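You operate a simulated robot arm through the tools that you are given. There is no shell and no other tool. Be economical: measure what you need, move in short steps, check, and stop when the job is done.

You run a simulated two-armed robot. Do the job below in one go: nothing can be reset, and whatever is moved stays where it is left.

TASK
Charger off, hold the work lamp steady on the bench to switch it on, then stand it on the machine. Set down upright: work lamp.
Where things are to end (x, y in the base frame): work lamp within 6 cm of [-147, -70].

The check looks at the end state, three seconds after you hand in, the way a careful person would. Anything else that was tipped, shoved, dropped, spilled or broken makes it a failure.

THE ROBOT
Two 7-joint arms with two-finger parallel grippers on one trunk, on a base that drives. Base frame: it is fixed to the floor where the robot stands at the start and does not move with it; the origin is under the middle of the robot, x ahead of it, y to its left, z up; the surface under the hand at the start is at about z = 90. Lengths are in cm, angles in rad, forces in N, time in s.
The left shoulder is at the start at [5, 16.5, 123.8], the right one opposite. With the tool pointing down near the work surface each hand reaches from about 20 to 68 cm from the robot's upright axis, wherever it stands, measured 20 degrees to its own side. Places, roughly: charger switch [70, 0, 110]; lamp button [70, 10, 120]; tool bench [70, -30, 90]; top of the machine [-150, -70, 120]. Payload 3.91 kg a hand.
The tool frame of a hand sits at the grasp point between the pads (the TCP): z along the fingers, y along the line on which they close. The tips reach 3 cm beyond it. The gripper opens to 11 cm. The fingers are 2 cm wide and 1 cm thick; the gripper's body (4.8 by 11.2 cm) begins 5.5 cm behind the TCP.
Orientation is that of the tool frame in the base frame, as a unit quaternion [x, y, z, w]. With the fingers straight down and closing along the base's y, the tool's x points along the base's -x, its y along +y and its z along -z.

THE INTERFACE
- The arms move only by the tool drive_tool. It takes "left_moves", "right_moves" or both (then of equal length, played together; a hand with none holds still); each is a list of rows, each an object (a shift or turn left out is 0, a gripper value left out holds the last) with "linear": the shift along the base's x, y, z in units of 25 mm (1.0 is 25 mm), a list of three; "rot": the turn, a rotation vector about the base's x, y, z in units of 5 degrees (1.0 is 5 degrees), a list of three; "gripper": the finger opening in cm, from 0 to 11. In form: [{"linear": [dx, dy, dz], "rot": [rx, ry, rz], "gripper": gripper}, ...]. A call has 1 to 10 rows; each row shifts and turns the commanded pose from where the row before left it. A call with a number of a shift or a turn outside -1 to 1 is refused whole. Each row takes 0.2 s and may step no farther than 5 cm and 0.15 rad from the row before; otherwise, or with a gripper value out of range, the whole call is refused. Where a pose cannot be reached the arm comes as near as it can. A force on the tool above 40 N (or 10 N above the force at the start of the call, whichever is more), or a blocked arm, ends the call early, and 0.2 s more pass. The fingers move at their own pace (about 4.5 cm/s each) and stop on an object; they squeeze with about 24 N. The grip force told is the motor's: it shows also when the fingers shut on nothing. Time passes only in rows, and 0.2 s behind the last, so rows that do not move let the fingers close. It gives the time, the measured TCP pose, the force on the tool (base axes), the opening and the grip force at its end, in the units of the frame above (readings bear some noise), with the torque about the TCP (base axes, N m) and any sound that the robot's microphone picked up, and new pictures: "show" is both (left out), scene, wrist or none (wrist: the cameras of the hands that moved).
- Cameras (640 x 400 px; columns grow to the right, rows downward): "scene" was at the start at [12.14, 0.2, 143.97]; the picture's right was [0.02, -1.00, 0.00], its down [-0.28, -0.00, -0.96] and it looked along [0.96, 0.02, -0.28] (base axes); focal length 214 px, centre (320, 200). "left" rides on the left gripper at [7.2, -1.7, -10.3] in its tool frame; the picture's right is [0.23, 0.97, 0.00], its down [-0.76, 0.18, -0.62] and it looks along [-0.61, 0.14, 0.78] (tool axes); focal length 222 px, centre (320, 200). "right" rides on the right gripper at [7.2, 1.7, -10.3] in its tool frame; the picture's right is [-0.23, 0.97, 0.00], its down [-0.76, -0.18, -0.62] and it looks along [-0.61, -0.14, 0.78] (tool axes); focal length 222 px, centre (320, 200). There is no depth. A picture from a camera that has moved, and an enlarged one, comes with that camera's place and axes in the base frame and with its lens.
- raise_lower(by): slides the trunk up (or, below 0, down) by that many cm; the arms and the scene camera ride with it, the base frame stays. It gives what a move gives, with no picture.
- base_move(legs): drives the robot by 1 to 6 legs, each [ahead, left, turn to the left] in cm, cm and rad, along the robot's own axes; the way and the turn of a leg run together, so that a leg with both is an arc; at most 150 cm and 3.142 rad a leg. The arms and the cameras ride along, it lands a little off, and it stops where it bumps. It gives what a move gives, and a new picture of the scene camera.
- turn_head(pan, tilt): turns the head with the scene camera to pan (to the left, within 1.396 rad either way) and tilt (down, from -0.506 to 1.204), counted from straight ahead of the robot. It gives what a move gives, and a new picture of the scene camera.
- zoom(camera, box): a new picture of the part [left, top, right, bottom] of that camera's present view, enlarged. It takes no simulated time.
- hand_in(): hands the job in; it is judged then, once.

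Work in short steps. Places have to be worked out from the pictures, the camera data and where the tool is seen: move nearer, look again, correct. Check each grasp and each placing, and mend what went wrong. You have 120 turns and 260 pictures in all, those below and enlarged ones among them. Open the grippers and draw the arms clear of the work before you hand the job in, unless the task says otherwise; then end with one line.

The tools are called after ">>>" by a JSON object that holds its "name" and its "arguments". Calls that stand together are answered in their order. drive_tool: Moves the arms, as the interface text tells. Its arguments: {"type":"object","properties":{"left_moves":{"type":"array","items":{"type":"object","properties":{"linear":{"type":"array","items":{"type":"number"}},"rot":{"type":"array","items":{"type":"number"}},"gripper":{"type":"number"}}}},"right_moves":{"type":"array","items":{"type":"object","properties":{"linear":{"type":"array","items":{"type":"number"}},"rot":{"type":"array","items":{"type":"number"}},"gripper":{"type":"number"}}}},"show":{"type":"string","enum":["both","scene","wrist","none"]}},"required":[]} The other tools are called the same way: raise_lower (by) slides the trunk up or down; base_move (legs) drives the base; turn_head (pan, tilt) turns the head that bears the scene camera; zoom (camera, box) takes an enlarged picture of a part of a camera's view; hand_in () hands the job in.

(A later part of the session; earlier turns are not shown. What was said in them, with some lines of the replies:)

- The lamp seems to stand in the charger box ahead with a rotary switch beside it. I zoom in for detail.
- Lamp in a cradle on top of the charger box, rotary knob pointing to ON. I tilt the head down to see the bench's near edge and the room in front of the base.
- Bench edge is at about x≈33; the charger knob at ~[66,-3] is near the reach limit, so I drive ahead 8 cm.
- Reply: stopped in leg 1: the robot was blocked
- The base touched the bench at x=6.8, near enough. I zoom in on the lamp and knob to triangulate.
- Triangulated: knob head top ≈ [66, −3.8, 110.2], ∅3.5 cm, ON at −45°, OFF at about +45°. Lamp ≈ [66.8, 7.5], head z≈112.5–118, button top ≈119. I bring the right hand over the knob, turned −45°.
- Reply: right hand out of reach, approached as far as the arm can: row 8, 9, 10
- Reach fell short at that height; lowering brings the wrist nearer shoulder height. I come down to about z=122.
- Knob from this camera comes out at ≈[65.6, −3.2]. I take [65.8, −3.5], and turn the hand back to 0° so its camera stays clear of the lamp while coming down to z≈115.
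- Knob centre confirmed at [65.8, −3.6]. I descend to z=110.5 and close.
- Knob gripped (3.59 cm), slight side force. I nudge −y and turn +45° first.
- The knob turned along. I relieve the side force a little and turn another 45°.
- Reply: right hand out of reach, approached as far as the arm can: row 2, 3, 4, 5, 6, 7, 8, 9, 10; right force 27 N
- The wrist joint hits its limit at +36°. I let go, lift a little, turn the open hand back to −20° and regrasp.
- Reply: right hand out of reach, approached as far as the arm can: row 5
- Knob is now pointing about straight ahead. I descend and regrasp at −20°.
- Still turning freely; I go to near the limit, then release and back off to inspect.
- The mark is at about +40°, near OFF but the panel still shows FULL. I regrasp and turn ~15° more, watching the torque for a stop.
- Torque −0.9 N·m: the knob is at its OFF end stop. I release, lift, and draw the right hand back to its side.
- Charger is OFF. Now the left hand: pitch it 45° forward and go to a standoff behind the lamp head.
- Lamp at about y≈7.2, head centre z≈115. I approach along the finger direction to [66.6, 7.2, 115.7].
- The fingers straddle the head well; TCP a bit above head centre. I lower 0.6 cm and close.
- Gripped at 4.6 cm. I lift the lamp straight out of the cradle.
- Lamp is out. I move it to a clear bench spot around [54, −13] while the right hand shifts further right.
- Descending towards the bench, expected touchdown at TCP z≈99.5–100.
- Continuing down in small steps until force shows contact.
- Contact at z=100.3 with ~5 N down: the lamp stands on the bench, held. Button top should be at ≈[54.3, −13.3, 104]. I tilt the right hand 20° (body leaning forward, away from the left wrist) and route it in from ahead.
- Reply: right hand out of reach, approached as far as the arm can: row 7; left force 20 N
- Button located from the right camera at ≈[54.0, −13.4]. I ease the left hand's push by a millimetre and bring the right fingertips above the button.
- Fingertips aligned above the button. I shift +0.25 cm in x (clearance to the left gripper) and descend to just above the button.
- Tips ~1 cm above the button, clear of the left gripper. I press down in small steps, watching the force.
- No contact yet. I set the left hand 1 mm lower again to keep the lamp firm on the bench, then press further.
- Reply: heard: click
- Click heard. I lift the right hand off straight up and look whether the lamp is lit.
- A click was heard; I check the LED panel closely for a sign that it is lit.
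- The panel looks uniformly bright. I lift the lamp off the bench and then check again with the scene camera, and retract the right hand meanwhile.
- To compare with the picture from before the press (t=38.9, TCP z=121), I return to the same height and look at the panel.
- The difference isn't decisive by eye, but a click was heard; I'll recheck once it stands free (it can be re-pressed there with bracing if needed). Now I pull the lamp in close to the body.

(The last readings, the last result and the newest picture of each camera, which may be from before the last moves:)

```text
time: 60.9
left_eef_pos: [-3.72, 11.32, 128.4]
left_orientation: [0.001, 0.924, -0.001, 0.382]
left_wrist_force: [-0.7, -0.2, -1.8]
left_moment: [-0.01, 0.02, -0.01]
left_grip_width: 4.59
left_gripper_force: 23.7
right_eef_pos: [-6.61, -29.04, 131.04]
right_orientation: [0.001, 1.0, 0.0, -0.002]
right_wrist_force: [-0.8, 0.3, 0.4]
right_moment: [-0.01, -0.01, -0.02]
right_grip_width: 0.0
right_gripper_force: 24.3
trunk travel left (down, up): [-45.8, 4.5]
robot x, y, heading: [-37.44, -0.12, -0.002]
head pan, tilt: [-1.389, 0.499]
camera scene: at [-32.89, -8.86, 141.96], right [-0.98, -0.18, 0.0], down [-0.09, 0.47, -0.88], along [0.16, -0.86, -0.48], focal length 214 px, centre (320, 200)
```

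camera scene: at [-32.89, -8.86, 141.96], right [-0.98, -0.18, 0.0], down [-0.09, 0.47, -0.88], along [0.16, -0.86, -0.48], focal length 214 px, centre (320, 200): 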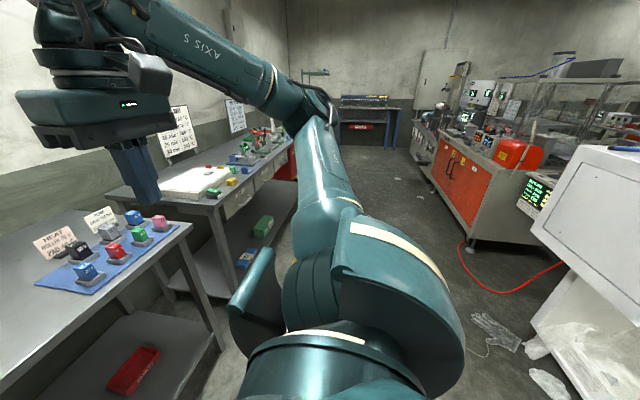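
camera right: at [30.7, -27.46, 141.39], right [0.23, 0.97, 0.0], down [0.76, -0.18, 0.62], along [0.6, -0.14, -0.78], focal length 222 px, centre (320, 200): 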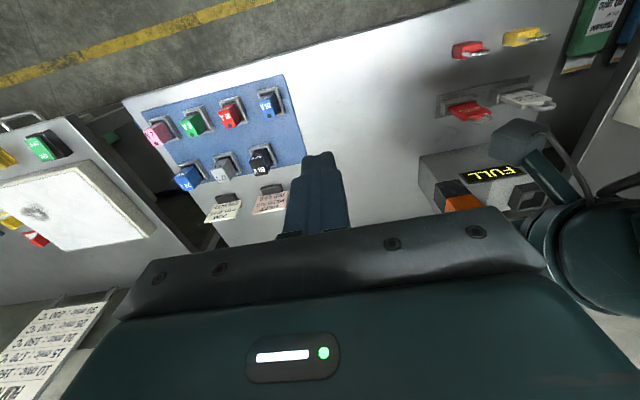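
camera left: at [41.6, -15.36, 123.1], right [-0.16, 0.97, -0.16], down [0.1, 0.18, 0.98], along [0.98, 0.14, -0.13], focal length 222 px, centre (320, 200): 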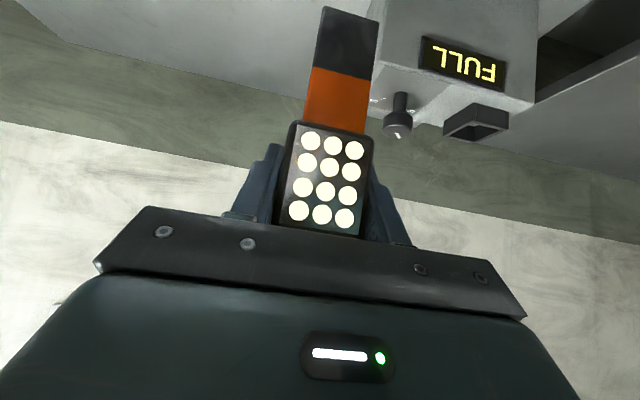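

The white machine lies back right. I turn the robot right by ~1.9 rad in place to face it and look.

>>> {"name": "base_move", "arguments": {"legs": [[0, 0, -1.9]]}}

>>> {"name": "turn_head", "arguments": {"pan": -0.6, "tilt": 0.5}}

```text
time: 65.9
left_eef_pos: [-37.32, -35.25, 128.37]
left_orientation: [0.75, 0.54, -0.31, 0.222]
left_wrist_force: [-0.3, -0.2, -2.2]
left_moment: [0.02, -0.01, -0.02]
left_grip_width: 4.57
left_gripper_force: 24.2
right_eef_pos: [-74.67, -19.86, 131.12]
right_orientation: [0.811, 0.585, 0.001, 0.0]
right_wrist_force: [-0.5, 0.0, -0.4]
right_moment: [-0.02, -0.02, 0.0]
right_grip_width: 0.0
right_gripper_force: 24.1
trunk travel left (down, up): [-45.8, 4.5]
robot x, y, heading: [-37.0, 0.21, -1.899]
head pan, tilt: [-1.389, 0.499]
camera scene: at [-47.4, -1.42, 141.96], right [0.14, 0.99, 0.0], down [0.47, -0.07, -0.88], along [-0.87, 0.12, -0.48], focal length 214 px, centre (320, 200)
```

scene: 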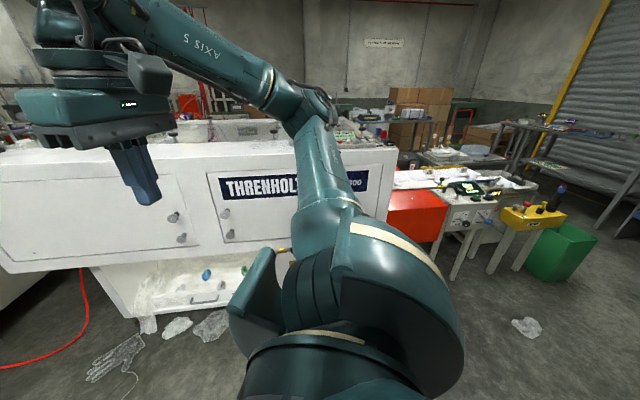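

```text
time: 67.0
left_eef_pos: [-37.3, -35.3, 128.33]
left_orientation: [0.75, 0.54, -0.31, 0.223]
left_wrist_force: [-0.5, -0.8, -2.2]
left_moment: [0.01, 0.0, 0.0]
left_grip_width: 4.58
left_gripper_force: 24.4
right_eef_pos: [-74.67, -19.96, 131.02]
right_orientation: [0.811, 0.585, 0.001, 0.0]
right_wrist_force: [-0.6, -0.2, -0.5]
right_moment: [-0.02, -0.02, 0.0]
right_grip_width: 0.0
right_gripper_force: 24.0
trunk travel left (down, up): [-45.8, 4.5]
robot x, y, heading: [-37.36, -0.15, -1.891]
head pan, tilt: [-0.6, 0.499]
camera scene: at [-45.65, -8.19, 141.96], right [-0.6, 0.8, 0.0], down [0.38, 0.29, -0.88], along [-0.7, -0.53, -0.48], focal length 214 px, centre (320, 200)
```

scene: 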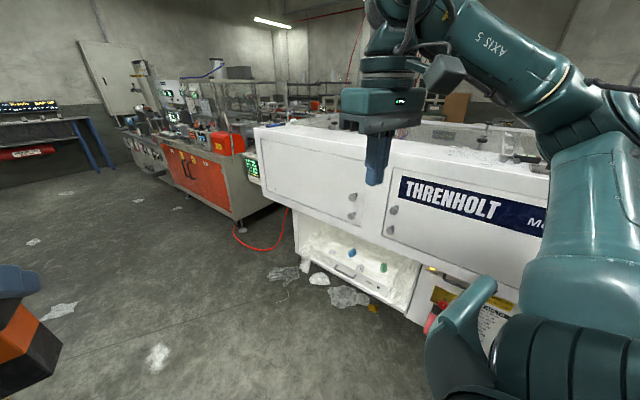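

The machine's long white top front edge is about x≈−136. I drive to about [−80, −59] and turn to face −x, keeping clear of its face.

>>> {"name": "base_move", "arguments": {"legs": [[0, 0, -0.312], [72, 0, 0], [0, 0, -0.938]]}}

>>> {"name": "turn_head", "arguments": {"pan": 0, "tilt": 0.4}}

```text
time: 74.3
left_eef_pos: [-113.78, -69.81, 128.4]
left_orientation: [0.924, 0.004, -0.382, 0.001]
left_wrist_force: [-0.3, -0.3, -1.4]
left_moment: [-0.01, -0.01, -0.01]
left_grip_width: 4.59
left_gripper_force: 24.0
right_eef_pos: [-111.41, -29.48, 131.09]
right_orientation: [1.0, 0.006, 0.001, 0.001]
right_wrist_force: [-0.2, -0.5, 0.6]
right_moment: [-0.02, 0.02, -0.03]
right_grip_width: 0.01
right_gripper_force: 24.2
trunk travel left (down, up): [-45.8, 4.5]
robot x, y, heading: [-80.36, -58.57, -3.131]
head pan, tilt: [-0.6, 0.499]
camera scene: at [-91.0, -53.26, 141.96], right [0.56, 0.83, 0.0], down [0.4, -0.27, -0.88], along [-0.73, 0.49, -0.48], focal length 214 px, centre (320, 200)
```

scene: 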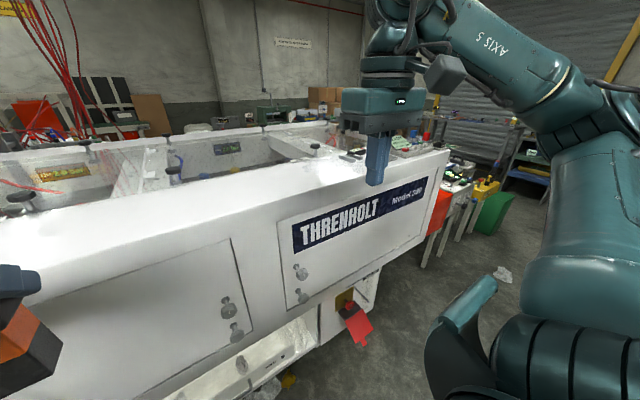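

```text
time: 75.3
left_eef_pos: [-113.83, -70.05, 128.5]
left_orientation: [0.925, 0.004, -0.381, 0.0]
left_wrist_force: [0.1, -0.6, -1.2]
left_moment: [-0.01, 0.01, -0.03]
left_grip_width: 4.58
left_gripper_force: 24.2
right_eef_pos: [-111.35, -29.53, 131.08]
right_orientation: [1.0, 0.006, 0.001, 0.0]
right_wrist_force: [-0.6, -0.8, 0.1]
right_moment: [-0.02, -0.01, 0.0]
right_grip_width: 0.0
right_gripper_force: 23.8
trunk travel left (down, up): [-45.8, 4.5]
robot x, y, heading: [-80.19, -58.69, -3.135]
head pan, tilt: [0.0, 0.4]
camera scene: at [-92.71, -58.42, 142.87], right [-0.01, 1.0, 0.0], down [0.39, 0.0, -0.92], along [-0.92, -0.01, -0.39], focal length 214 px, centre (320, 200)
```

scene: 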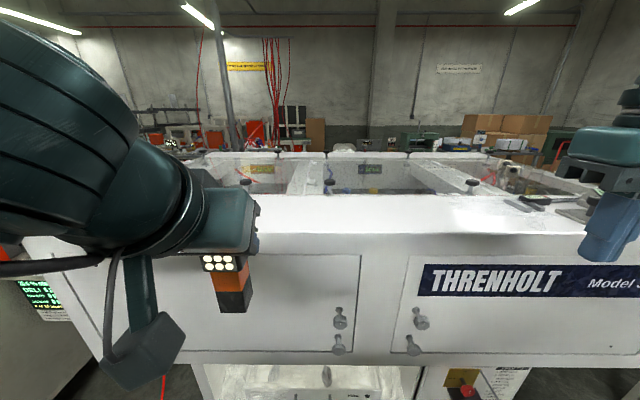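

The machine's front rim runs about x −128 to −150. I zoom to see the ledge and what's behind.

>>> {"name": "zoom", "arguments": {"camera": "scene", "box": [200, 130, 440, 260]}}

>>> {"name": "turn_head", "arguments": {"pan": 0.15, "tilt": 0.75}}

```text
2.67 times, centred on (320, 195) of scene
camera zoom: at [-92.71, -58.42, 142.87], right [-0.01, 1.0, 0.0], down [0.39, 0.0, -0.92], along [-0.92, -0.01, -0.39], focal length 572 px, centre (320, 213)
```

zoom: 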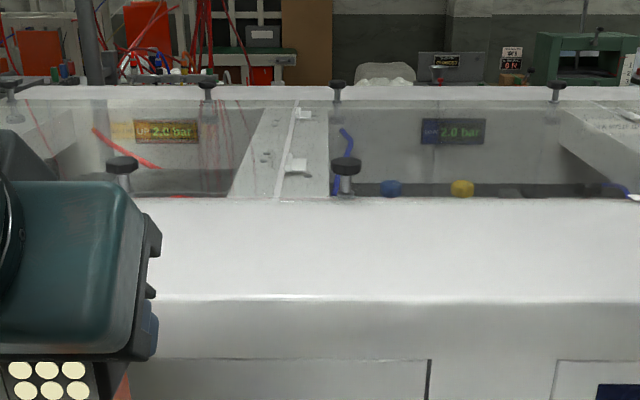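

```text
time: 76.2
left_eef_pos: [-113.79, -69.93, 128.38]
left_orientation: [0.925, 0.005, -0.381, 0.001]
left_wrist_force: [-0.3, -0.4, -1.9]
left_moment: [-0.03, 0.01, -0.02]
left_grip_width: 4.59
left_gripper_force: 23.8
right_eef_pos: [-111.43, -29.49, 131.08]
right_orientation: [1.0, 0.005, 0.0, 0.001]
right_wrist_force: [-0.8, 0.6, -0.7]
right_moment: [0.02, 0.03, 0.0]
right_grip_width: 0.0
right_gripper_force: 23.9
trunk travel left (down, up): [-45.8, 4.5]
robot x, y, heading: [-80.19, -58.76, -3.135]
head pan, tilt: [0.15, 0.75]
camera scene: at [-91.63, -59.65, 139.77], right [-0.16, 0.99, 0.0], down [0.67, 0.11, -0.73], along [-0.72, -0.12, -0.68], focal length 214 px, centre (320, 200)
```

scene: 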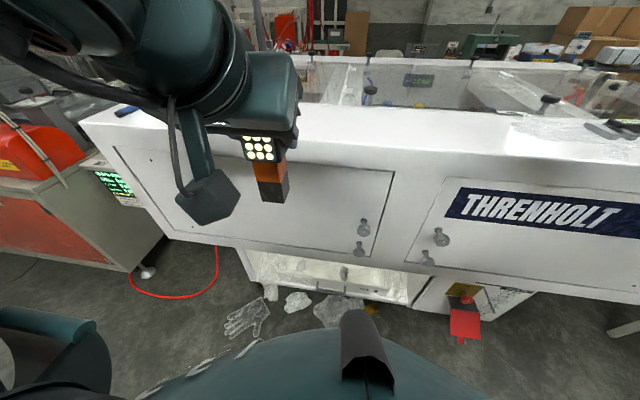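

The ledge looks clear between two clamp knobs at the inner edge (y≈−79 and −56). Before nearing, I raise the trunk and lift the lamp well above the top, and pull the right hand back.

>>> {"name": "raise_lower", "arguments": {"by": 4.4}}

>>> {"name": "drive_tool", "arguments": {"left_moves": [{"linear": [0, 0, 0.8]}, {"linear": [0, 0, 0.8]}, {"linear": [0, 0, 0.8]}, {"linear": [0, 0, 0.8]}], "right_moves": [{"linear": [0.8, 0.3, 0.2]}, {"linear": [0.8, 0.3, 0.2]}, {"linear": [0.8, 0.3, 0.2]}, {"linear": [0.8, 0.3, 0.2]}], "show": "none"}}

>>> {"name": "base_move", "arguments": {"legs": [[10, 0, 0]]}}

```text
time: 77.0
left_eef_pos: [-113.82, -69.81, 132.64]
left_orientation: [0.925, 0.005, -0.381, 0.001]
left_wrist_force: [0.3, 0.3, -2.6]
left_moment: [0.04, 0.04, -0.01]
left_grip_width: 4.57
left_gripper_force: 24.1
right_eef_pos: [-111.34, -29.55, 135.45]
right_orientation: [1.0, 0.005, 0.001, 0.0]
right_wrist_force: [0.1, 0.8, -0.7]
right_moment: [0.01, 0.04, 0.02]
right_grip_width: 0.0
right_gripper_force: 24.4
trunk travel left (down, up): [-50.2, 0.1]
robot x, y, heading: [-80.58, -58.42, -3.141]
head pan, tilt: [0.15, 0.75]
```

```text
time: 78.0
left_eef_pos: [-113.83, -69.93, 140.95]
left_orientation: [0.924, 0.005, -0.381, 0.001]
left_wrist_force: [-1.1, 0.6, -1.9]
left_moment: [0.02, 0.02, 0.01]
left_grip_width: 4.6
left_gripper_force: 24.0
right_eef_pos: [-104.83, -28.77, 136.27]
right_orientation: [1.0, 0.004, -0.001, 0.003]
right_wrist_force: [0.4, 0.0, 0.1]
right_moment: [0.02, 0.02, -0.01]
right_grip_width: 0.0
right_gripper_force: 23.9
right hand out of reach, approached as far as the arm can: row 3, 4
trunk travel left (down, up): [-50.2, 0.1]
robot x, y, heading: [-80.6, -58.01, -3.129]
head pan, tilt: [0.15, 0.75]
```

```text
time: 79.2
left_eef_pos: [-123.95, -70.14, 140.77]
left_orientation: [0.925, 0.004, -0.381, 0.001]
left_wrist_force: [0.7, -0.2, -1.3]
left_moment: [0.04, -0.05, -0.02]
left_grip_width: 4.6
left_gripper_force: 24.2
right_eef_pos: [-114.96, -28.96, 136.07]
right_orientation: [1.0, 0.005, 0.001, 0.001]
right_wrist_force: [-0.1, -0.7, -0.3]
right_moment: [0.0, -0.03, 0.02]
right_grip_width: 0.0
right_gripper_force: 24.3
trunk travel left (down, up): [-50.2, 0.1]
robot x, y, heading: [-90.06, -58.37, -3.133]
head pan, tilt: [0.15, 0.75]
camera scene: at [-101.69, -59.83, 144.23], right [-0.17, 0.99, 0.0], down [0.67, 0.11, -0.74], along [-0.73, -0.12, -0.68], focal length 214 px, centre (320, 200)
```

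scene: 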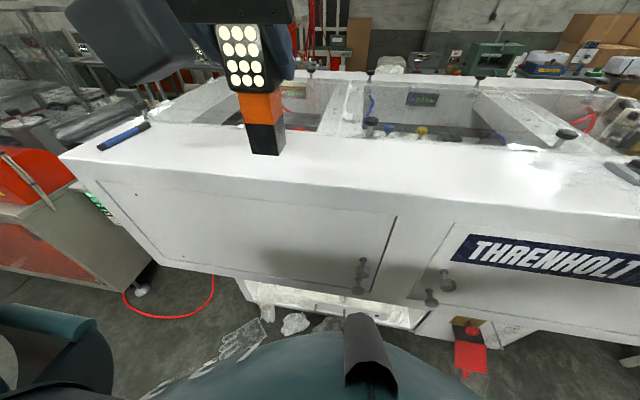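

Ledge ≈ x −131…−150 at z≈120. I'll place at about [−144, −70]. Moving the lamp over the ledge at height.

>>> {"name": "drive_tool", "arguments": {"left_moves": [{"linear": [-1, 0, 0]}, {"linear": [-1, 0, 0]}, {"linear": [-1, 0, 0]}, {"linear": [-1, 0, 0]}, {"linear": [-1, 0, -0.2]}, {"linear": [-1, 0, -0.3]}, {"linear": [-1, 0, -0.3]}, {"linear": [-1, 0, -0.3]}]}}

```text
time: 81.0
left_eef_pos: [-144.09, -70.05, 138.05]
left_orientation: [0.924, 0.004, -0.381, 0.001]
left_wrist_force: [-1.5, 0.1, -1.4]
left_moment: [-0.02, -0.01, 0.0]
left_grip_width: 4.58
left_gripper_force: 24.5
right_eef_pos: [-114.99, -28.8, 136.12]
right_orientation: [1.0, 0.005, 0.0, 0.002]
right_wrist_force: [-0.3, -0.1, 0.2]
right_moment: [0.04, 0.01, 0.01]
right_grip_width: 0.01
right_gripper_force: 24.1
trunk travel left (down, up): [-50.2, 0.1]
robot x, y, heading: [-90.35, -58.28, -3.139]
head pan, tilt: [0.15, 0.75]
camera scene: at [-101.69, -59.73, 144.16], right [-0.16, 0.99, 0.0], down [0.67, 0.11, -0.73], along [-0.72, -0.12, -0.68], focal length 214 px, centre (320, 200)
camera left: at [-131.56, -68.3, 140.22], right [0.17, -0.97, -0.16], down [-0.1, -0.18, 0.98], along [-0.98, -0.15, -0.13], focal length 222 px, centre (320, 200)
```

scene: 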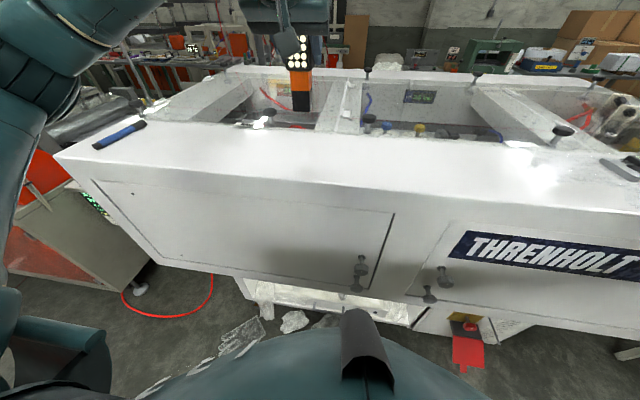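
left: 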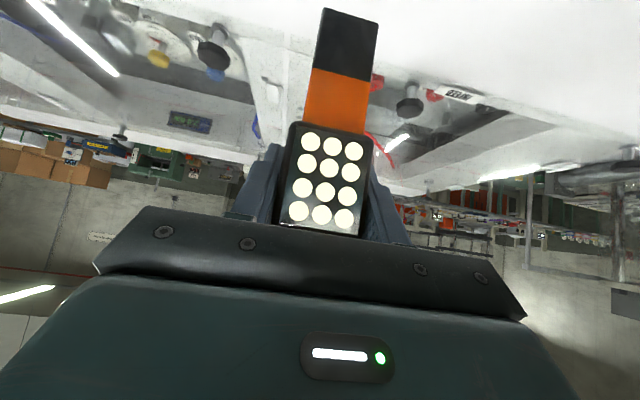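

I zoom the left camera to locate the ledge's inner edge under the lamp.

>>> {"name": "zoom", "arguments": {"camera": "left", "box": [200, 0, 520, 160]}}

>>> {"name": "zoom", "arguments": {"camera": "scene", "box": [200, 60, 400, 190]}}

```text
2.00 times, centred on (360, 80) of left
camera zoom: at [-131.56, -68.3, 140.22], right [0.17, -0.97, -0.16], down [-0.1, -0.18, 0.98], along [-0.98, -0.15, -0.13], focal length 444 px, centre (240, 440)
```

zoom: 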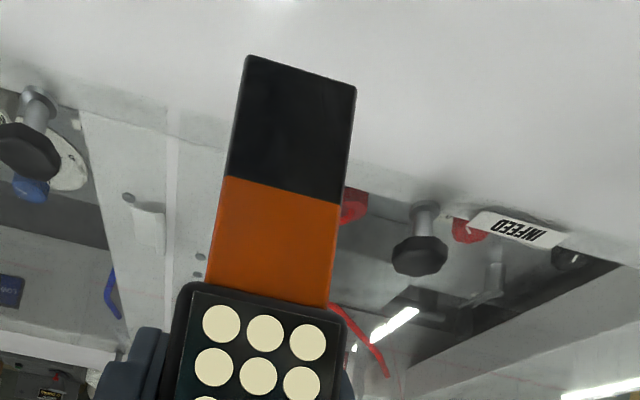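

```text
3.08 times, centred on (300, 125) of scene
camera zoom: at [-101.69, -59.73, 144.16], right [-0.16, 0.99, 0.0], down [0.67, 0.11, -0.73], along [-0.72, -0.12, -0.68], focal length 660 px, centre (382, 431)
```

zoom: 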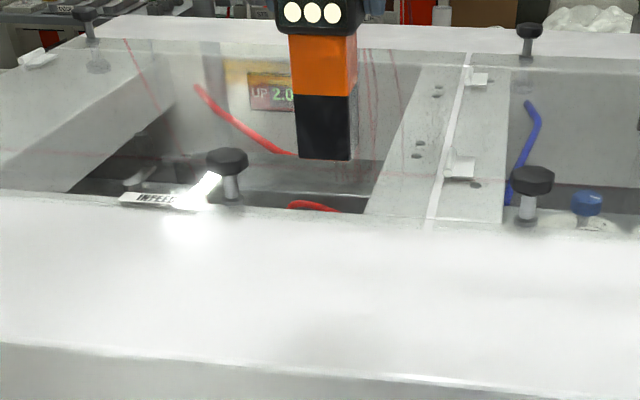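

The ledge spans about x −133 to −154, so I shift to x≈−145.3 and descend to near touchdown (expected TCP ≈130).

>>> {"name": "drive_tool", "arguments": {"left_moves": [{"linear": [-0.5, 0, -0.4]}, {"linear": [0, 0, -0.6]}, {"linear": [0, 0, -0.6]}, {"linear": [0, 0, -0.6]}, {"linear": [0, 0, -0.3]}]}}

```text
time: 82.2
left_eef_pos: [-145.05, -70.13, 131.8]
left_orientation: [0.924, 0.005, -0.381, 0.001]
left_wrist_force: [-1.1, 0.7, -1.8]
left_moment: [-0.01, 0.01, 0.0]
left_grip_width: 4.58
left_gripper_force: 24.0
right_eef_pos: [-115.0, -28.95, 136.19]
right_orientation: [1.0, 0.005, 0.001, 0.001]
right_wrist_force: [-0.3, 0.0, -0.3]
right_moment: [0.01, -0.04, -0.01]
right_grip_width: 0.0
right_gripper_force: 24.0
trunk travel left (down, up): [-50.2, 0.1]
robot x, y, heading: [-90.33, -58.61, -3.132]
head pan, tilt: [0.15, 0.75]
camera scene: at [-101.64, -59.74, 144.16], right [-0.16, 0.99, 0.0], down [0.67, 0.11, -0.73], along [-0.72, -0.12, -0.68], focal length 214 px, centre (320, 200)
camera left: at [-132.64, -68.35, 134.02], right [0.17, -0.97, -0.16], down [-0.1, -0.18, 0.98], along [-0.98, -0.15, -0.13], focal length 222 px, centre (320, 200)
```

scene: 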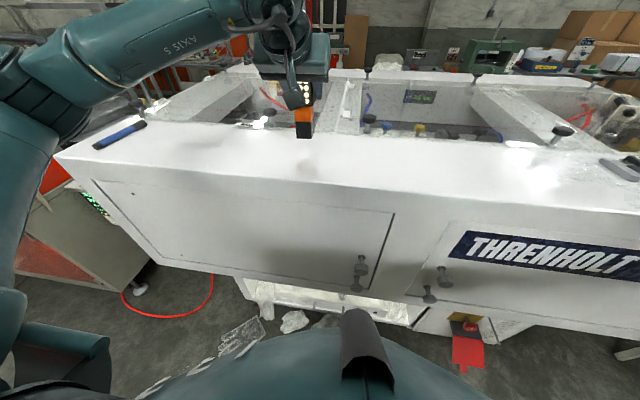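
left: 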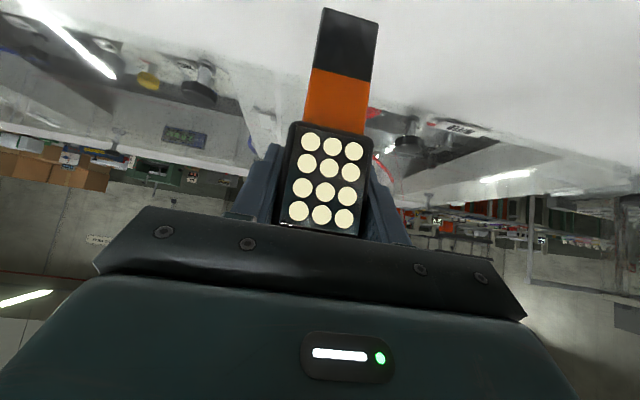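

Stepping down gently until contact.

>>> {"name": "drive_tool", "arguments": {"left_moves": [{"linear": [0, 0, -0.2]}, {"linear": [0, 0, -0.2]}, {"linear": [0, 0, -0.15]}, {"linear": [0, 0, -0.1]}], "show": "scene"}}

>>> {"name": "zoom", "arguments": {"camera": "scene", "box": [240, 60, 370, 160]}}

```text
time: 83.2
left_eef_pos: [-145.14, -70.07, 130.15]
left_orientation: [0.925, 0.005, -0.381, 0.001]
left_wrist_force: [-0.3, 0.5, -2.8]
left_moment: [-0.01, 0.03, 0.0]
left_grip_width: 4.57
left_gripper_force: 23.9
right_eef_pos: [-114.85, -28.77, 136.14]
right_orientation: [1.0, 0.004, 0.0, 0.001]
right_wrist_force: [-0.9, 1.0, 0.3]
right_moment: [0.01, -0.03, 0.03]
right_grip_width: 0.02
right_gripper_force: 23.7
trunk travel left (down, up): [-50.2, 0.1]
robot x, y, heading: [-90.38, -58.49, -3.133]
head pan, tilt: [0.15, 0.75]
camera scene: at [-101.63, -59.74, 144.16], right [-0.16, 0.99, 0.0], down [0.67, 0.11, -0.73], along [-0.72, -0.12, -0.68], focal length 214 px, centre (320, 200)
```

scene: 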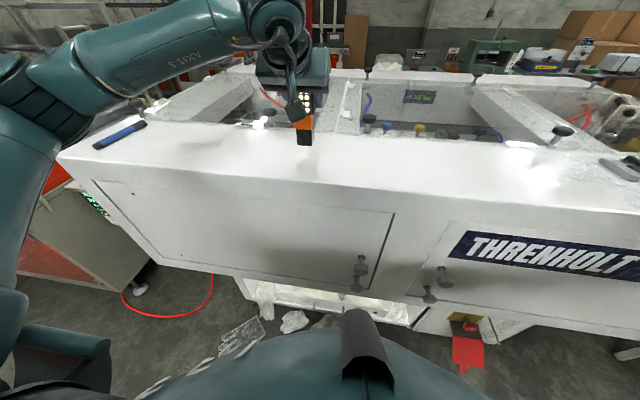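

```text
4.00 times, centred on (305, 110) of scene
camera zoom: at [-101.63, -59.74, 144.16], right [-0.16, 0.99, 0.0], down [0.67, 0.11, -0.73], along [-0.72, -0.12, -0.68], focal length 858 px, centre (380, 560)
```

zoom: 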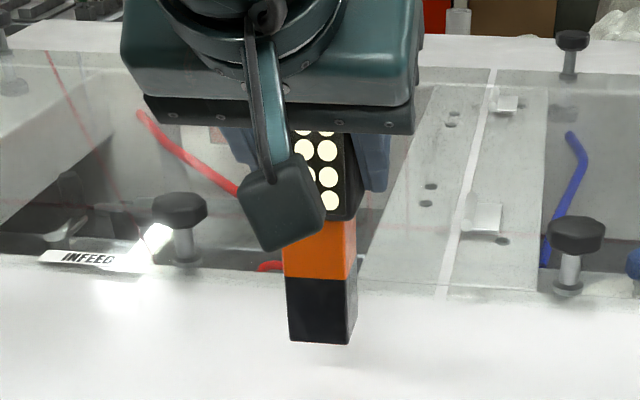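

Still no contact; well inside the ledge. Continue down.

>>> {"name": "drive_tool", "arguments": {"left_moves": [{"linear": [0, 0, -0.1]}, {"linear": [0, 0, -0.1]}, {"linear": [0, 0, -0.1]}], "show": "none"}}

```text
time: 84.0
left_eef_pos: [-145.09, -70.03, 129.4]
left_orientation: [0.924, 0.004, -0.381, 0.001]
left_wrist_force: [0.6, -0.2, -2.3]
left_moment: [-0.03, -0.01, 0.04]
left_grip_width: 4.58
left_gripper_force: 23.7
right_eef_pos: [-114.81, -28.81, 136.1]
right_orientation: [1.0, 0.005, 0.001, 0.002]
right_wrist_force: [0.1, 0.3, 1.2]
right_moment: [-0.02, 0.0, 0.0]
right_grip_width: 0.0
right_gripper_force: 24.7
trunk travel left (down, up): [-50.2, 0.1]
robot x, y, heading: [-90.07, -58.22, -3.132]
head pan, tilt: [0.15, 0.75]
```

>>> {"name": "drive_tool", "arguments": {"left_moves": [{"linear": [0, 0, -0.1]}, {"linear": [0, 0, -0.1]}, {"linear": [0, 0, -0.1]}], "show": "scene"}}

>>> {"name": "zoom", "arguments": {"camera": "scene", "box": [240, 60, 370, 160]}}

```text
time: 84.8
left_eef_pos: [-145.09, -70.13, 128.52]
left_orientation: [0.925, 0.005, -0.381, 0.001]
left_wrist_force: [-0.7, 0.3, -2.1]
left_moment: [-0.03, 0.0, 0.01]
left_grip_width: 4.58
left_gripper_force: 23.6
right_eef_pos: [-114.85, -28.81, 136.19]
right_orientation: [1.0, 0.005, 0.001, 0.002]
right_wrist_force: [-0.6, -1.4, 0.0]
right_moment: [0.0, 0.01, 0.02]
right_grip_width: 0.0
right_gripper_force: 24.1
trunk travel left (down, up): [-50.2, 0.1]
robot x, y, heading: [-90.35, -58.17, -3.134]
head pan, tilt: [0.15, 0.75]
camera scene: at [-101.63, -59.75, 144.16], right [-0.16, 0.99, 0.0], down [0.67, 0.11, -0.73], along [-0.72, -0.12, -0.68], focal length 214 px, centre (320, 200)
```

scene: 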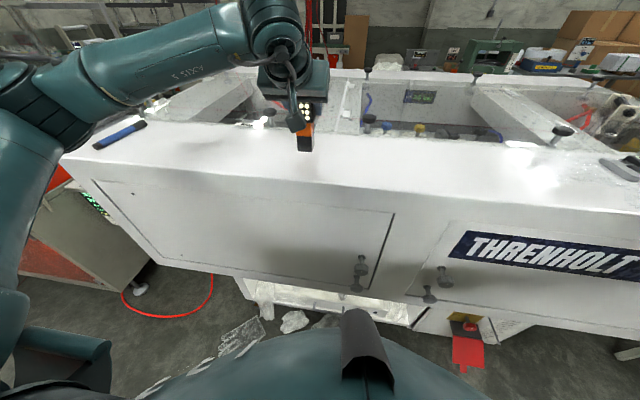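

```text
4.00 times, centred on (305, 110) of scene
camera zoom: at [-101.63, -59.75, 144.16], right [-0.16, 0.99, 0.0], down [0.67, 0.11, -0.73], along [-0.72, -0.12, -0.68], focal length 858 px, centre (380, 560)
```

zoom: 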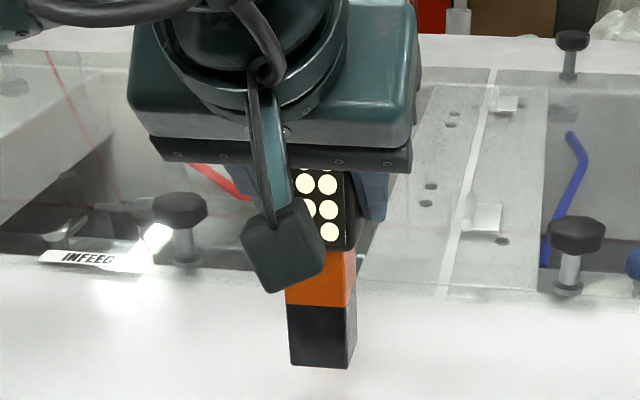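

No contact yet; the bottom is at ≈118. Continue down stepwise.

>>> {"name": "drive_tool", "arguments": {"left_moves": [{"linear": [0, 0, -0.12]}, {"linear": [0, 0, -0.12]}, {"linear": [0, 0, -0.12]}, {"linear": [0, 0, -0.12]}], "show": "none"}}

```text
time: 85.8
left_eef_pos: [-145.21, -70.2, 127.28]
left_orientation: [0.925, 0.004, -0.381, 0.001]
left_wrist_force: [-0.8, -0.1, -3.0]
left_moment: [-0.04, 0.0, 0.01]
left_grip_width: 4.61
left_gripper_force: 23.7
right_eef_pos: [-114.99, -28.93, 136.14]
right_orientation: [1.0, 0.005, 0.001, 0.002]
right_wrist_force: [-0.2, -0.6, -0.5]
right_moment: [-0.03, -0.03, -0.01]
right_grip_width: 0.0
right_gripper_force: 23.8
trunk travel left (down, up): [-50.2, 0.1]
robot x, y, heading: [-90.06, -58.5, -3.133]
head pan, tilt: [0.15, 0.75]
```

>>> {"name": "drive_tool", "arguments": {"left_moves": [{"linear": [0, 0, -0.12]}, {"linear": [0, 0, -0.12]}, {"linear": [0, 0, -0.12]}, {"linear": [0, 0, -0.12]}], "show": "both"}}

>>> {"name": "zoom", "arguments": {"camera": "scene", "box": [240, 60, 370, 160]}}

```text
time: 86.8
left_eef_pos: [-144.99, -69.99, 126.2]
left_orientation: [0.925, 0.005, -0.381, 0.001]
left_wrist_force: [-0.3, -0.6, -2.6]
left_moment: [0.02, 0.01, 0.01]
left_grip_width: 4.59
left_gripper_force: 23.7
right_eef_pos: [-114.89, -28.95, 136.25]
right_orientation: [1.0, 0.005, 0.001, 0.002]
right_wrist_force: [0.2, -0.4, 0.1]
right_moment: [-0.01, 0.01, 0.04]
right_grip_width: 0.02
right_gripper_force: 23.8
trunk travel left (down, up): [-50.2, 0.1]
robot x, y, heading: [-90.56, -58.52, -3.137]
head pan, tilt: [0.15, 0.75]
camera scene: at [-101.63, -59.74, 144.16], right [-0.16, 0.99, 0.0], down [0.67, 0.11, -0.73], along [-0.72, -0.12, -0.68], focal length 214 px, centre (320, 200)
camera left: at [-132.66, -68.28, 128.38], right [0.17, -0.97, -0.16], down [-0.1, -0.18, 0.98], along [-0.98, -0.15, -0.13], focal length 222 px, centre (320, 200)
```

scene: 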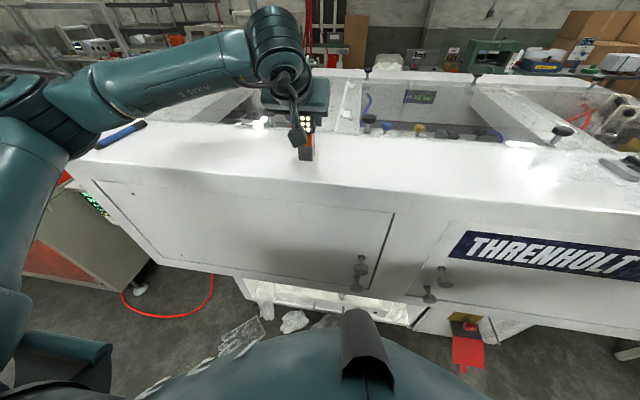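
left: 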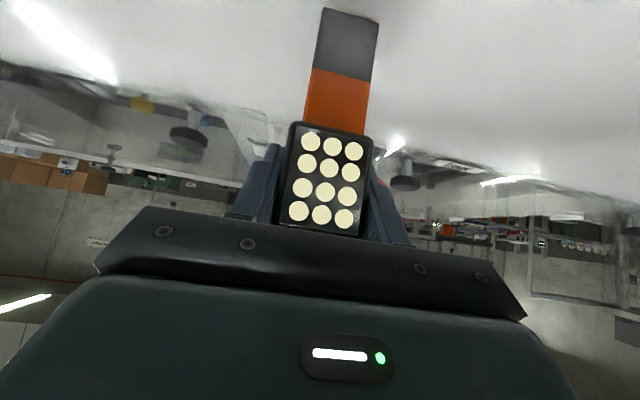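

```text
4.00 times, centred on (305, 110) of scene
camera zoom: at [-101.63, -59.74, 144.16], right [-0.16, 0.99, 0.0], down [0.67, 0.11, -0.73], along [-0.72, -0.12, -0.68], focal length 858 px, centre (380, 560)
```

zoom: 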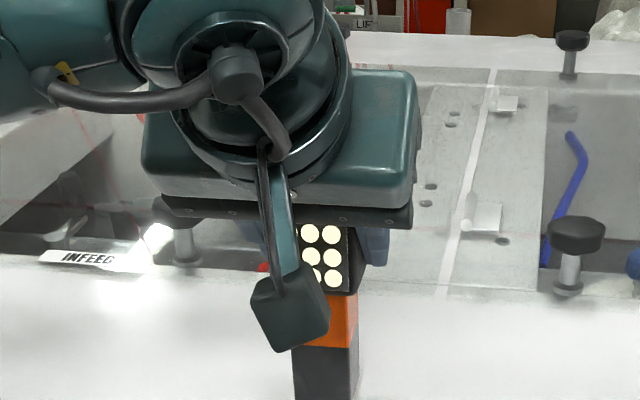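

Re-evaluating: edges are consistent with a top at z≈115 and ledge from −139 to −161. So x=−147 is well supported; I shift there and go on down.

>>> {"name": "drive_tool", "arguments": {"left_moves": [{"linear": [-0.4, 0, 0]}, {"linear": [-0.4, 0, 0]}, {"linear": [0, 0, -0.1]}, {"linear": [0, 0, -0.1]}, {"linear": [0, 0, -0.1]}], "show": "none"}}

```text
time: 88.0
left_eef_pos: [-146.97, -69.96, 125.97]
left_orientation: [0.922, 0.005, -0.387, -0.001]
left_wrist_force: [-3.0, -1.1, 21.2]
left_moment: [-0.29, -0.06, -0.01]
left_grip_width: 4.58
left_gripper_force: 24.2
right_eef_pos: [-114.65, -28.93, 136.18]
right_orientation: [1.0, 0.005, 0.0, 0.002]
right_wrist_force: [0.9, 1.0, -0.8]
right_moment: [0.01, 0.01, 0.01]
right_grip_width: 0.0
right_gripper_force: 23.7
trunk travel left (down, up): [-50.2, 0.1]
robot x, y, heading: [-90.38, -58.52, -3.129]
head pan, tilt: [0.15, 0.75]
```

Contact: 21 N at TCP z≈126, ledge z≈115.6. I ease off the pressure and look.

>>> {"name": "drive_tool", "arguments": {"left_moves": [{"linear": [0, 0, 0.15]}, {}]}}

>>> {"name": "zoom", "arguments": {"camera": "left", "box": [260, 100, 400, 240]}}

```text
time: 88.6
left_eef_pos: [-147.17, -70.02, 125.92]
left_orientation: [0.924, 0.005, -0.383, 0.0]
left_wrist_force: [-6.2, -0.5, 15.7]
left_moment: [-0.07, 0.38, -0.03]
left_grip_width: 4.57
left_gripper_force: 23.9
right_eef_pos: [-114.92, -28.85, 136.27]
right_orientation: [1.0, 0.005, 0.001, 0.003]
right_wrist_force: [1.4, -0.2, -0.1]
right_moment: [0.0, -0.04, -0.01]
right_grip_width: 0.0
right_gripper_force: 24.4
trunk travel left (down, up): [-50.2, 0.1]
robot x, y, heading: [-90.27, -58.62, -3.134]
head pan, tilt: [0.15, 0.75]
camera scene: at [-101.55, -59.7, 144.17], right [-0.16, 0.99, 0.0], down [0.67, 0.11, -0.73], along [-0.72, -0.12, -0.68], focal length 214 px, centre (320, 200)
camera left: at [-134.7, -68.31, 128.09], right [0.17, -0.97, -0.16], down [-0.1, -0.18, 0.98], along [-0.98, -0.15, -0.12], focal length 222 px, centre (320, 200)
```

scene: 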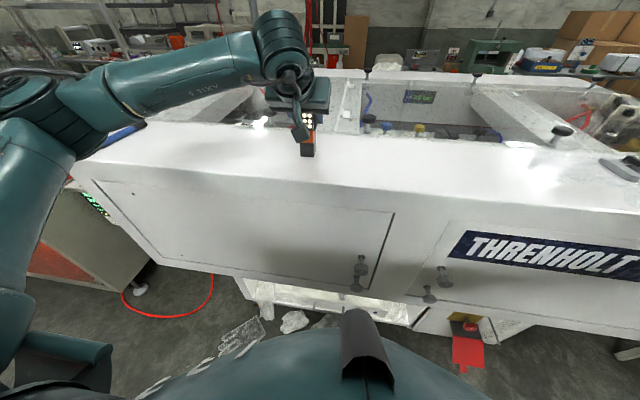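
left: 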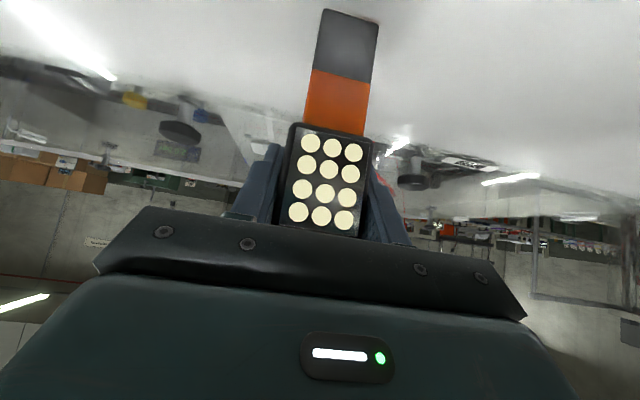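

```text
2.86 times, centred on (330, 170) of left
camera zoom: at [-134.7, -68.31, 128.09], right [0.17, -0.97, -0.16], down [-0.1, -0.18, 0.98], along [-0.98, -0.15, -0.12], focal length 635 px, centre (291, 286)
```

zoom: 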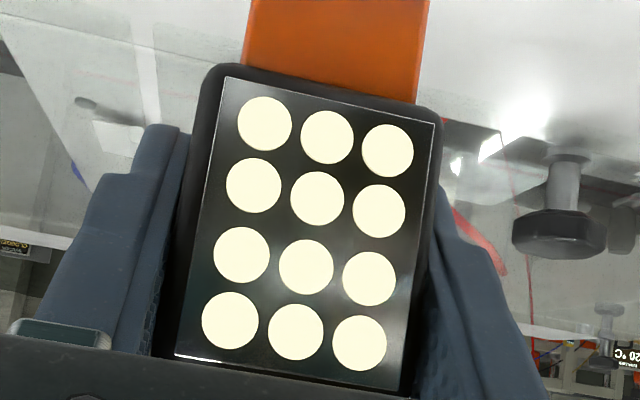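

The lamp stands on the ledge, panel unchanged. I ease a bit more, then open the gripper.

>>> {"name": "drive_tool", "arguments": {"left_moves": [{"linear": [0.04, 0, 0.05]}, {}, {}], "show": "none"}}

```text
time: 89.4
left_eef_pos: [-146.99, -70.09, 125.9]
left_orientation: [0.925, 0.004, -0.381, 0.001]
left_wrist_force: [-3.0, 1.3, 7.9]
left_moment: [0.09, 0.19, 0.0]
left_grip_width: 4.57
left_gripper_force: 24.5
right_eef_pos: [-114.81, -28.76, 136.14]
right_orientation: [1.0, 0.006, 0.0, 0.001]
right_wrist_force: [0.1, -0.1, -0.4]
right_moment: [0.01, -0.01, 0.02]
right_grip_width: 0.02
right_gripper_force: 23.8
trunk travel left (down, up): [-50.2, 0.1]
robot x, y, heading: [-90.35, -58.31, -3.134]
head pan, tilt: [0.15, 0.75]
```

Light contact (8 N). Opening the fingers gradually.

>>> {"name": "drive_tool", "arguments": {"left_moves": [{"gripper": 5.2}, {"gripper": 6.5}, {"gripper": 9}, {}, {}], "show": "wrist"}}

```text
time: 90.6
left_eef_pos: [-147.0, -70.25, 125.97]
left_orientation: [0.924, 0.005, -0.381, 0.001]
left_wrist_force: [-0.1, 0.2, 0.4]
left_moment: [0.0, -0.02, 0.0]
left_grip_width: 9.01
left_gripper_force: 0.1
right_eef_pos: [-114.89, -28.94, 136.21]
right_orientation: [1.0, 0.004, -0.001, 0.002]
right_wrist_force: [0.3, -0.2, -0.5]
right_moment: [0.01, -0.02, -0.03]
right_grip_width: 0.02
right_gripper_force: 23.6
trunk travel left (down, up): [-50.2, 0.1]
robot x, y, heading: [-90.55, -58.26, -3.135]
head pan, tilt: [0.15, 0.75]
camera left: at [-134.62, -68.37, 128.16], right [0.17, -0.97, -0.16], down [-0.1, -0.18, 0.98], along [-0.98, -0.15, -0.13], focal length 222 px, centre (320, 200)
```

left: 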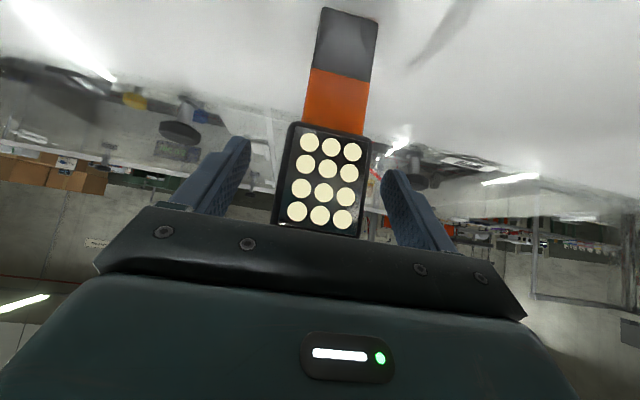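

It stands free. I back off along the finger axis.

>>> {"name": "drive_tool", "arguments": {"left_moves": [{"linear": [0.4, 0, 0.4]}, {"linear": [0.6, 0, 0.6]}, {"linear": [0.7, 0, 0.7]}, {"linear": [0.8, 0, 0.8]}, {"linear": [0.9, 0, 0.5]}, {"linear": [1, 0, 0.3]}, {"linear": [1, 0, 0]}, {"linear": [1, 0, 0]}, {"linear": [1, -0.5, 0]}, {"linear": [1, -0.5, 0]}]}}

>>> {"name": "zoom", "arguments": {"camera": "scene", "box": [240, 60, 370, 170]}}

>>> {"name": "zoom", "arguments": {"camera": "left", "box": [240, 0, 400, 200]}}

```text
time: 92.8
left_eef_pos: [-126.11, -72.58, 134.14]
left_orientation: [0.924, 0.004, -0.382, 0.001]
left_wrist_force: [0.3, 1.0, -1.5]
left_moment: [0.03, 0.0, 0.01]
left_grip_width: 9.01
left_gripper_force: 0.0
right_eef_pos: [-114.9, -29.01, 136.14]
right_orientation: [1.0, 0.005, 0.001, 0.002]
right_wrist_force: [-0.2, 0.3, -0.3]
right_moment: [-0.03, 0.03, 0.0]
right_grip_width: 0.0
right_gripper_force: 24.0
trunk travel left (down, up): [-50.2, 0.1]
robot x, y, heading: [-90.23, -58.45, -3.131]
head pan, tilt: [0.15, 0.75]
camera scene: at [-101.57, -59.76, 144.17], right [-0.16, 0.99, 0.0], down [0.67, 0.11, -0.73], along [-0.72, -0.12, -0.68], focal length 214 px, centre (320, 200)
camera left: at [-113.6, -70.91, 136.29], right [0.17, -0.97, -0.16], down [-0.1, -0.18, 0.98], along [-0.98, -0.15, -0.13], focal length 222 px, centre (320, 200)
```

scene: 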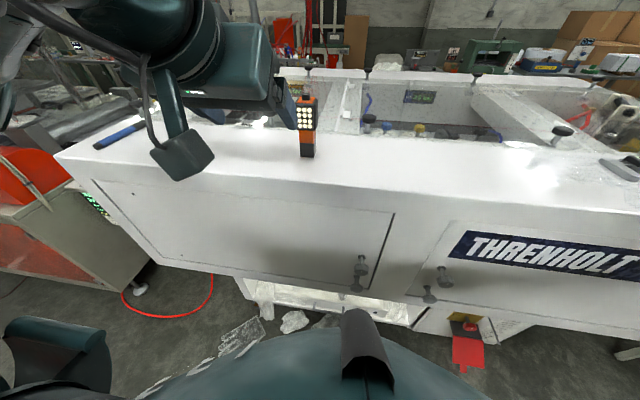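
left: 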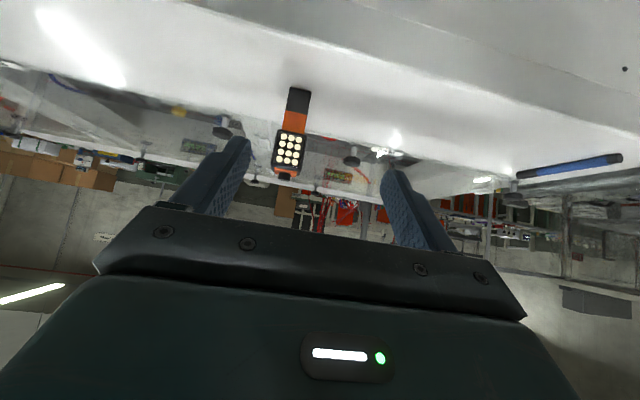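

```text
3.64 times, centred on (305, 115) of scene
camera zoom: at [-101.57, -59.76, 144.17], right [-0.16, 0.99, 0.0], down [0.67, 0.11, -0.73], along [-0.72, -0.12, -0.68], focal length 780 px, centre (374, 509)
```

zoom: 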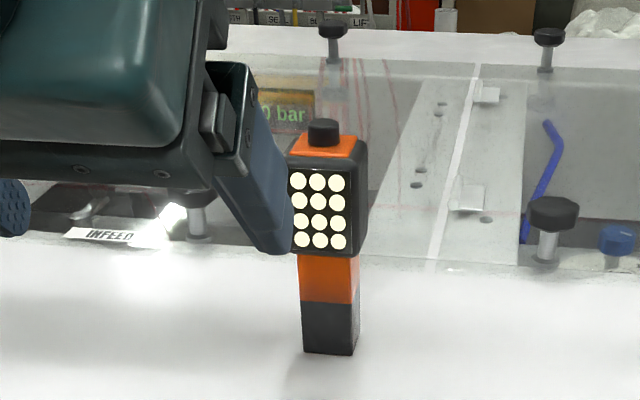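

```text
2.00 times, centred on (320, 100) of left
camera zoom: at [-113.6, -70.91, 136.29], right [0.17, -0.97, -0.16], down [-0.1, -0.18, 0.98], along [-0.98, -0.15, -0.13], focal length 444 px, centre (320, 400)
```

zoom: 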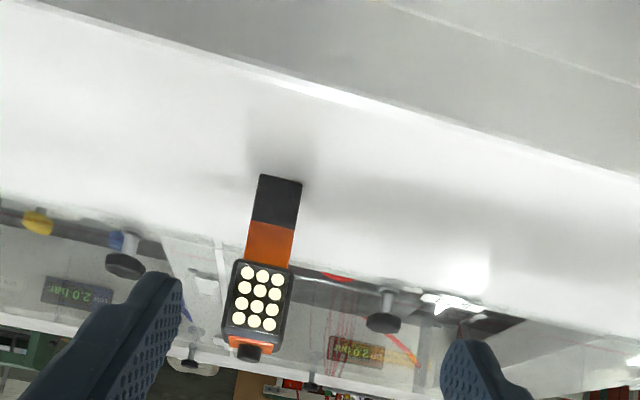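

The lamp stands upright on the ledge at ≈[−147, −70]. I open the right gripper and drive back to draw both arms clear, then take a last look.

>>> {"name": "drive_tool", "arguments": {"left_moves": [{"linear": [0.8, 0, 0.3]}, {"linear": [0.8, 0, 0.3]}, {}], "right_moves": [{"gripper": 8}, {}, {}], "show": "none"}}

>>> {"name": "base_move", "arguments": {"legs": [[-25, 0, 0]]}}

>>> {"name": "zoom", "arguments": {"camera": "scene", "box": [240, 40, 380, 150]}}

```text
time: 93.6
left_eef_pos: [-122.05, -72.57, 135.6]
left_orientation: [0.925, 0.004, -0.381, 0.001]
left_wrist_force: [0.3, 0.5, -0.1]
left_moment: [0.01, -0.02, -0.02]
left_grip_width: 8.98
left_gripper_force: 0.1
right_eef_pos: [-114.91, -28.86, 136.2]
right_orientation: [1.0, 0.005, 0.002, 0.002]
right_wrist_force: [-0.6, 0.6, 1.4]
right_moment: [-0.02, -0.01, 0.0]
right_grip_width: 6.89
right_gripper_force: 0.1
trunk travel left (down, up): [-50.2, 0.1]
robot x, y, heading: [-90.6, -58.26, -3.13]
head pan, tilt: [0.15, 0.75]
```

```text
time: 95.4
left_eef_pos: [-97.65, -72.49, 135.61]
left_orientation: [0.924, 0.005, -0.381, 0.001]
left_wrist_force: [-0.6, 0.4, 0.6]
left_moment: [-0.02, 0.0, 0.0]
left_grip_width: 8.98
left_gripper_force: 0.0
right_eef_pos: [-90.42, -28.68, 136.27]
right_orientation: [1.0, 0.005, 0.0, 0.002]
right_wrist_force: [-0.4, 0.2, 1.1]
right_moment: [-0.01, 0.03, -0.01]
right_grip_width: 8.01
right_gripper_force: 0.1
trunk travel left (down, up): [-50.2, 0.1]
robot x, y, heading: [-66.03, -58.1, -3.134]
head pan, tilt: [0.15, 0.75]
camera scene: at [-77.2, -59.52, 144.17], right [-0.16, 0.99, 0.0], down [0.67, 0.11, -0.73], along [-0.72, -0.12, -0.68], focal length 214 px, centre (320, 200)
```

scene: 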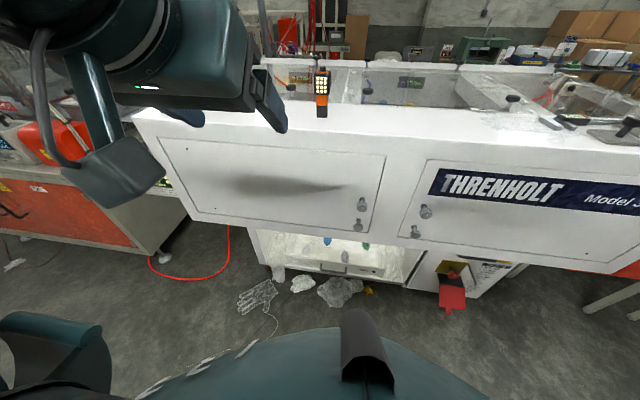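

```text
3.64 times, centred on (310, 95) of scene
camera zoom: at [-77.2, -59.52, 144.17], right [-0.16, 0.99, 0.0], down [0.67, 0.11, -0.73], along [-0.72, -0.12, -0.68], focal length 780 px, centre (356, 582)
```

zoom: 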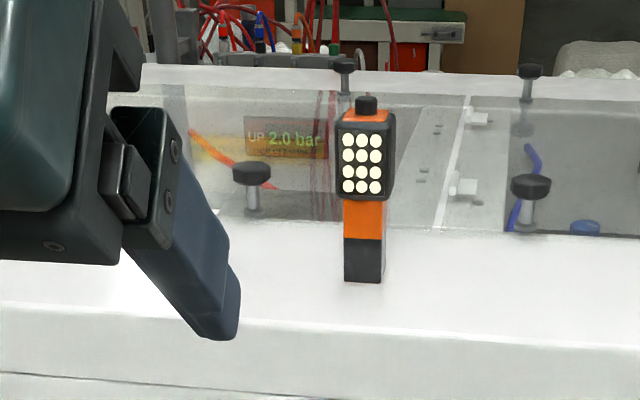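

The lamp stands upright on the machine and the arms are clear. The charger is off and the button clicked once, so I hand in.

>>> {"name": "hand_in", "arguments": {}}

```text
The job is handed in.
```

I handed the job in with the charger off and the work lamp upright on the machine at about [-147, -70]. The button clicked once while I held the lamp on the bench, but its panel looked the same before and after, so I could not see for certain that it is lit.
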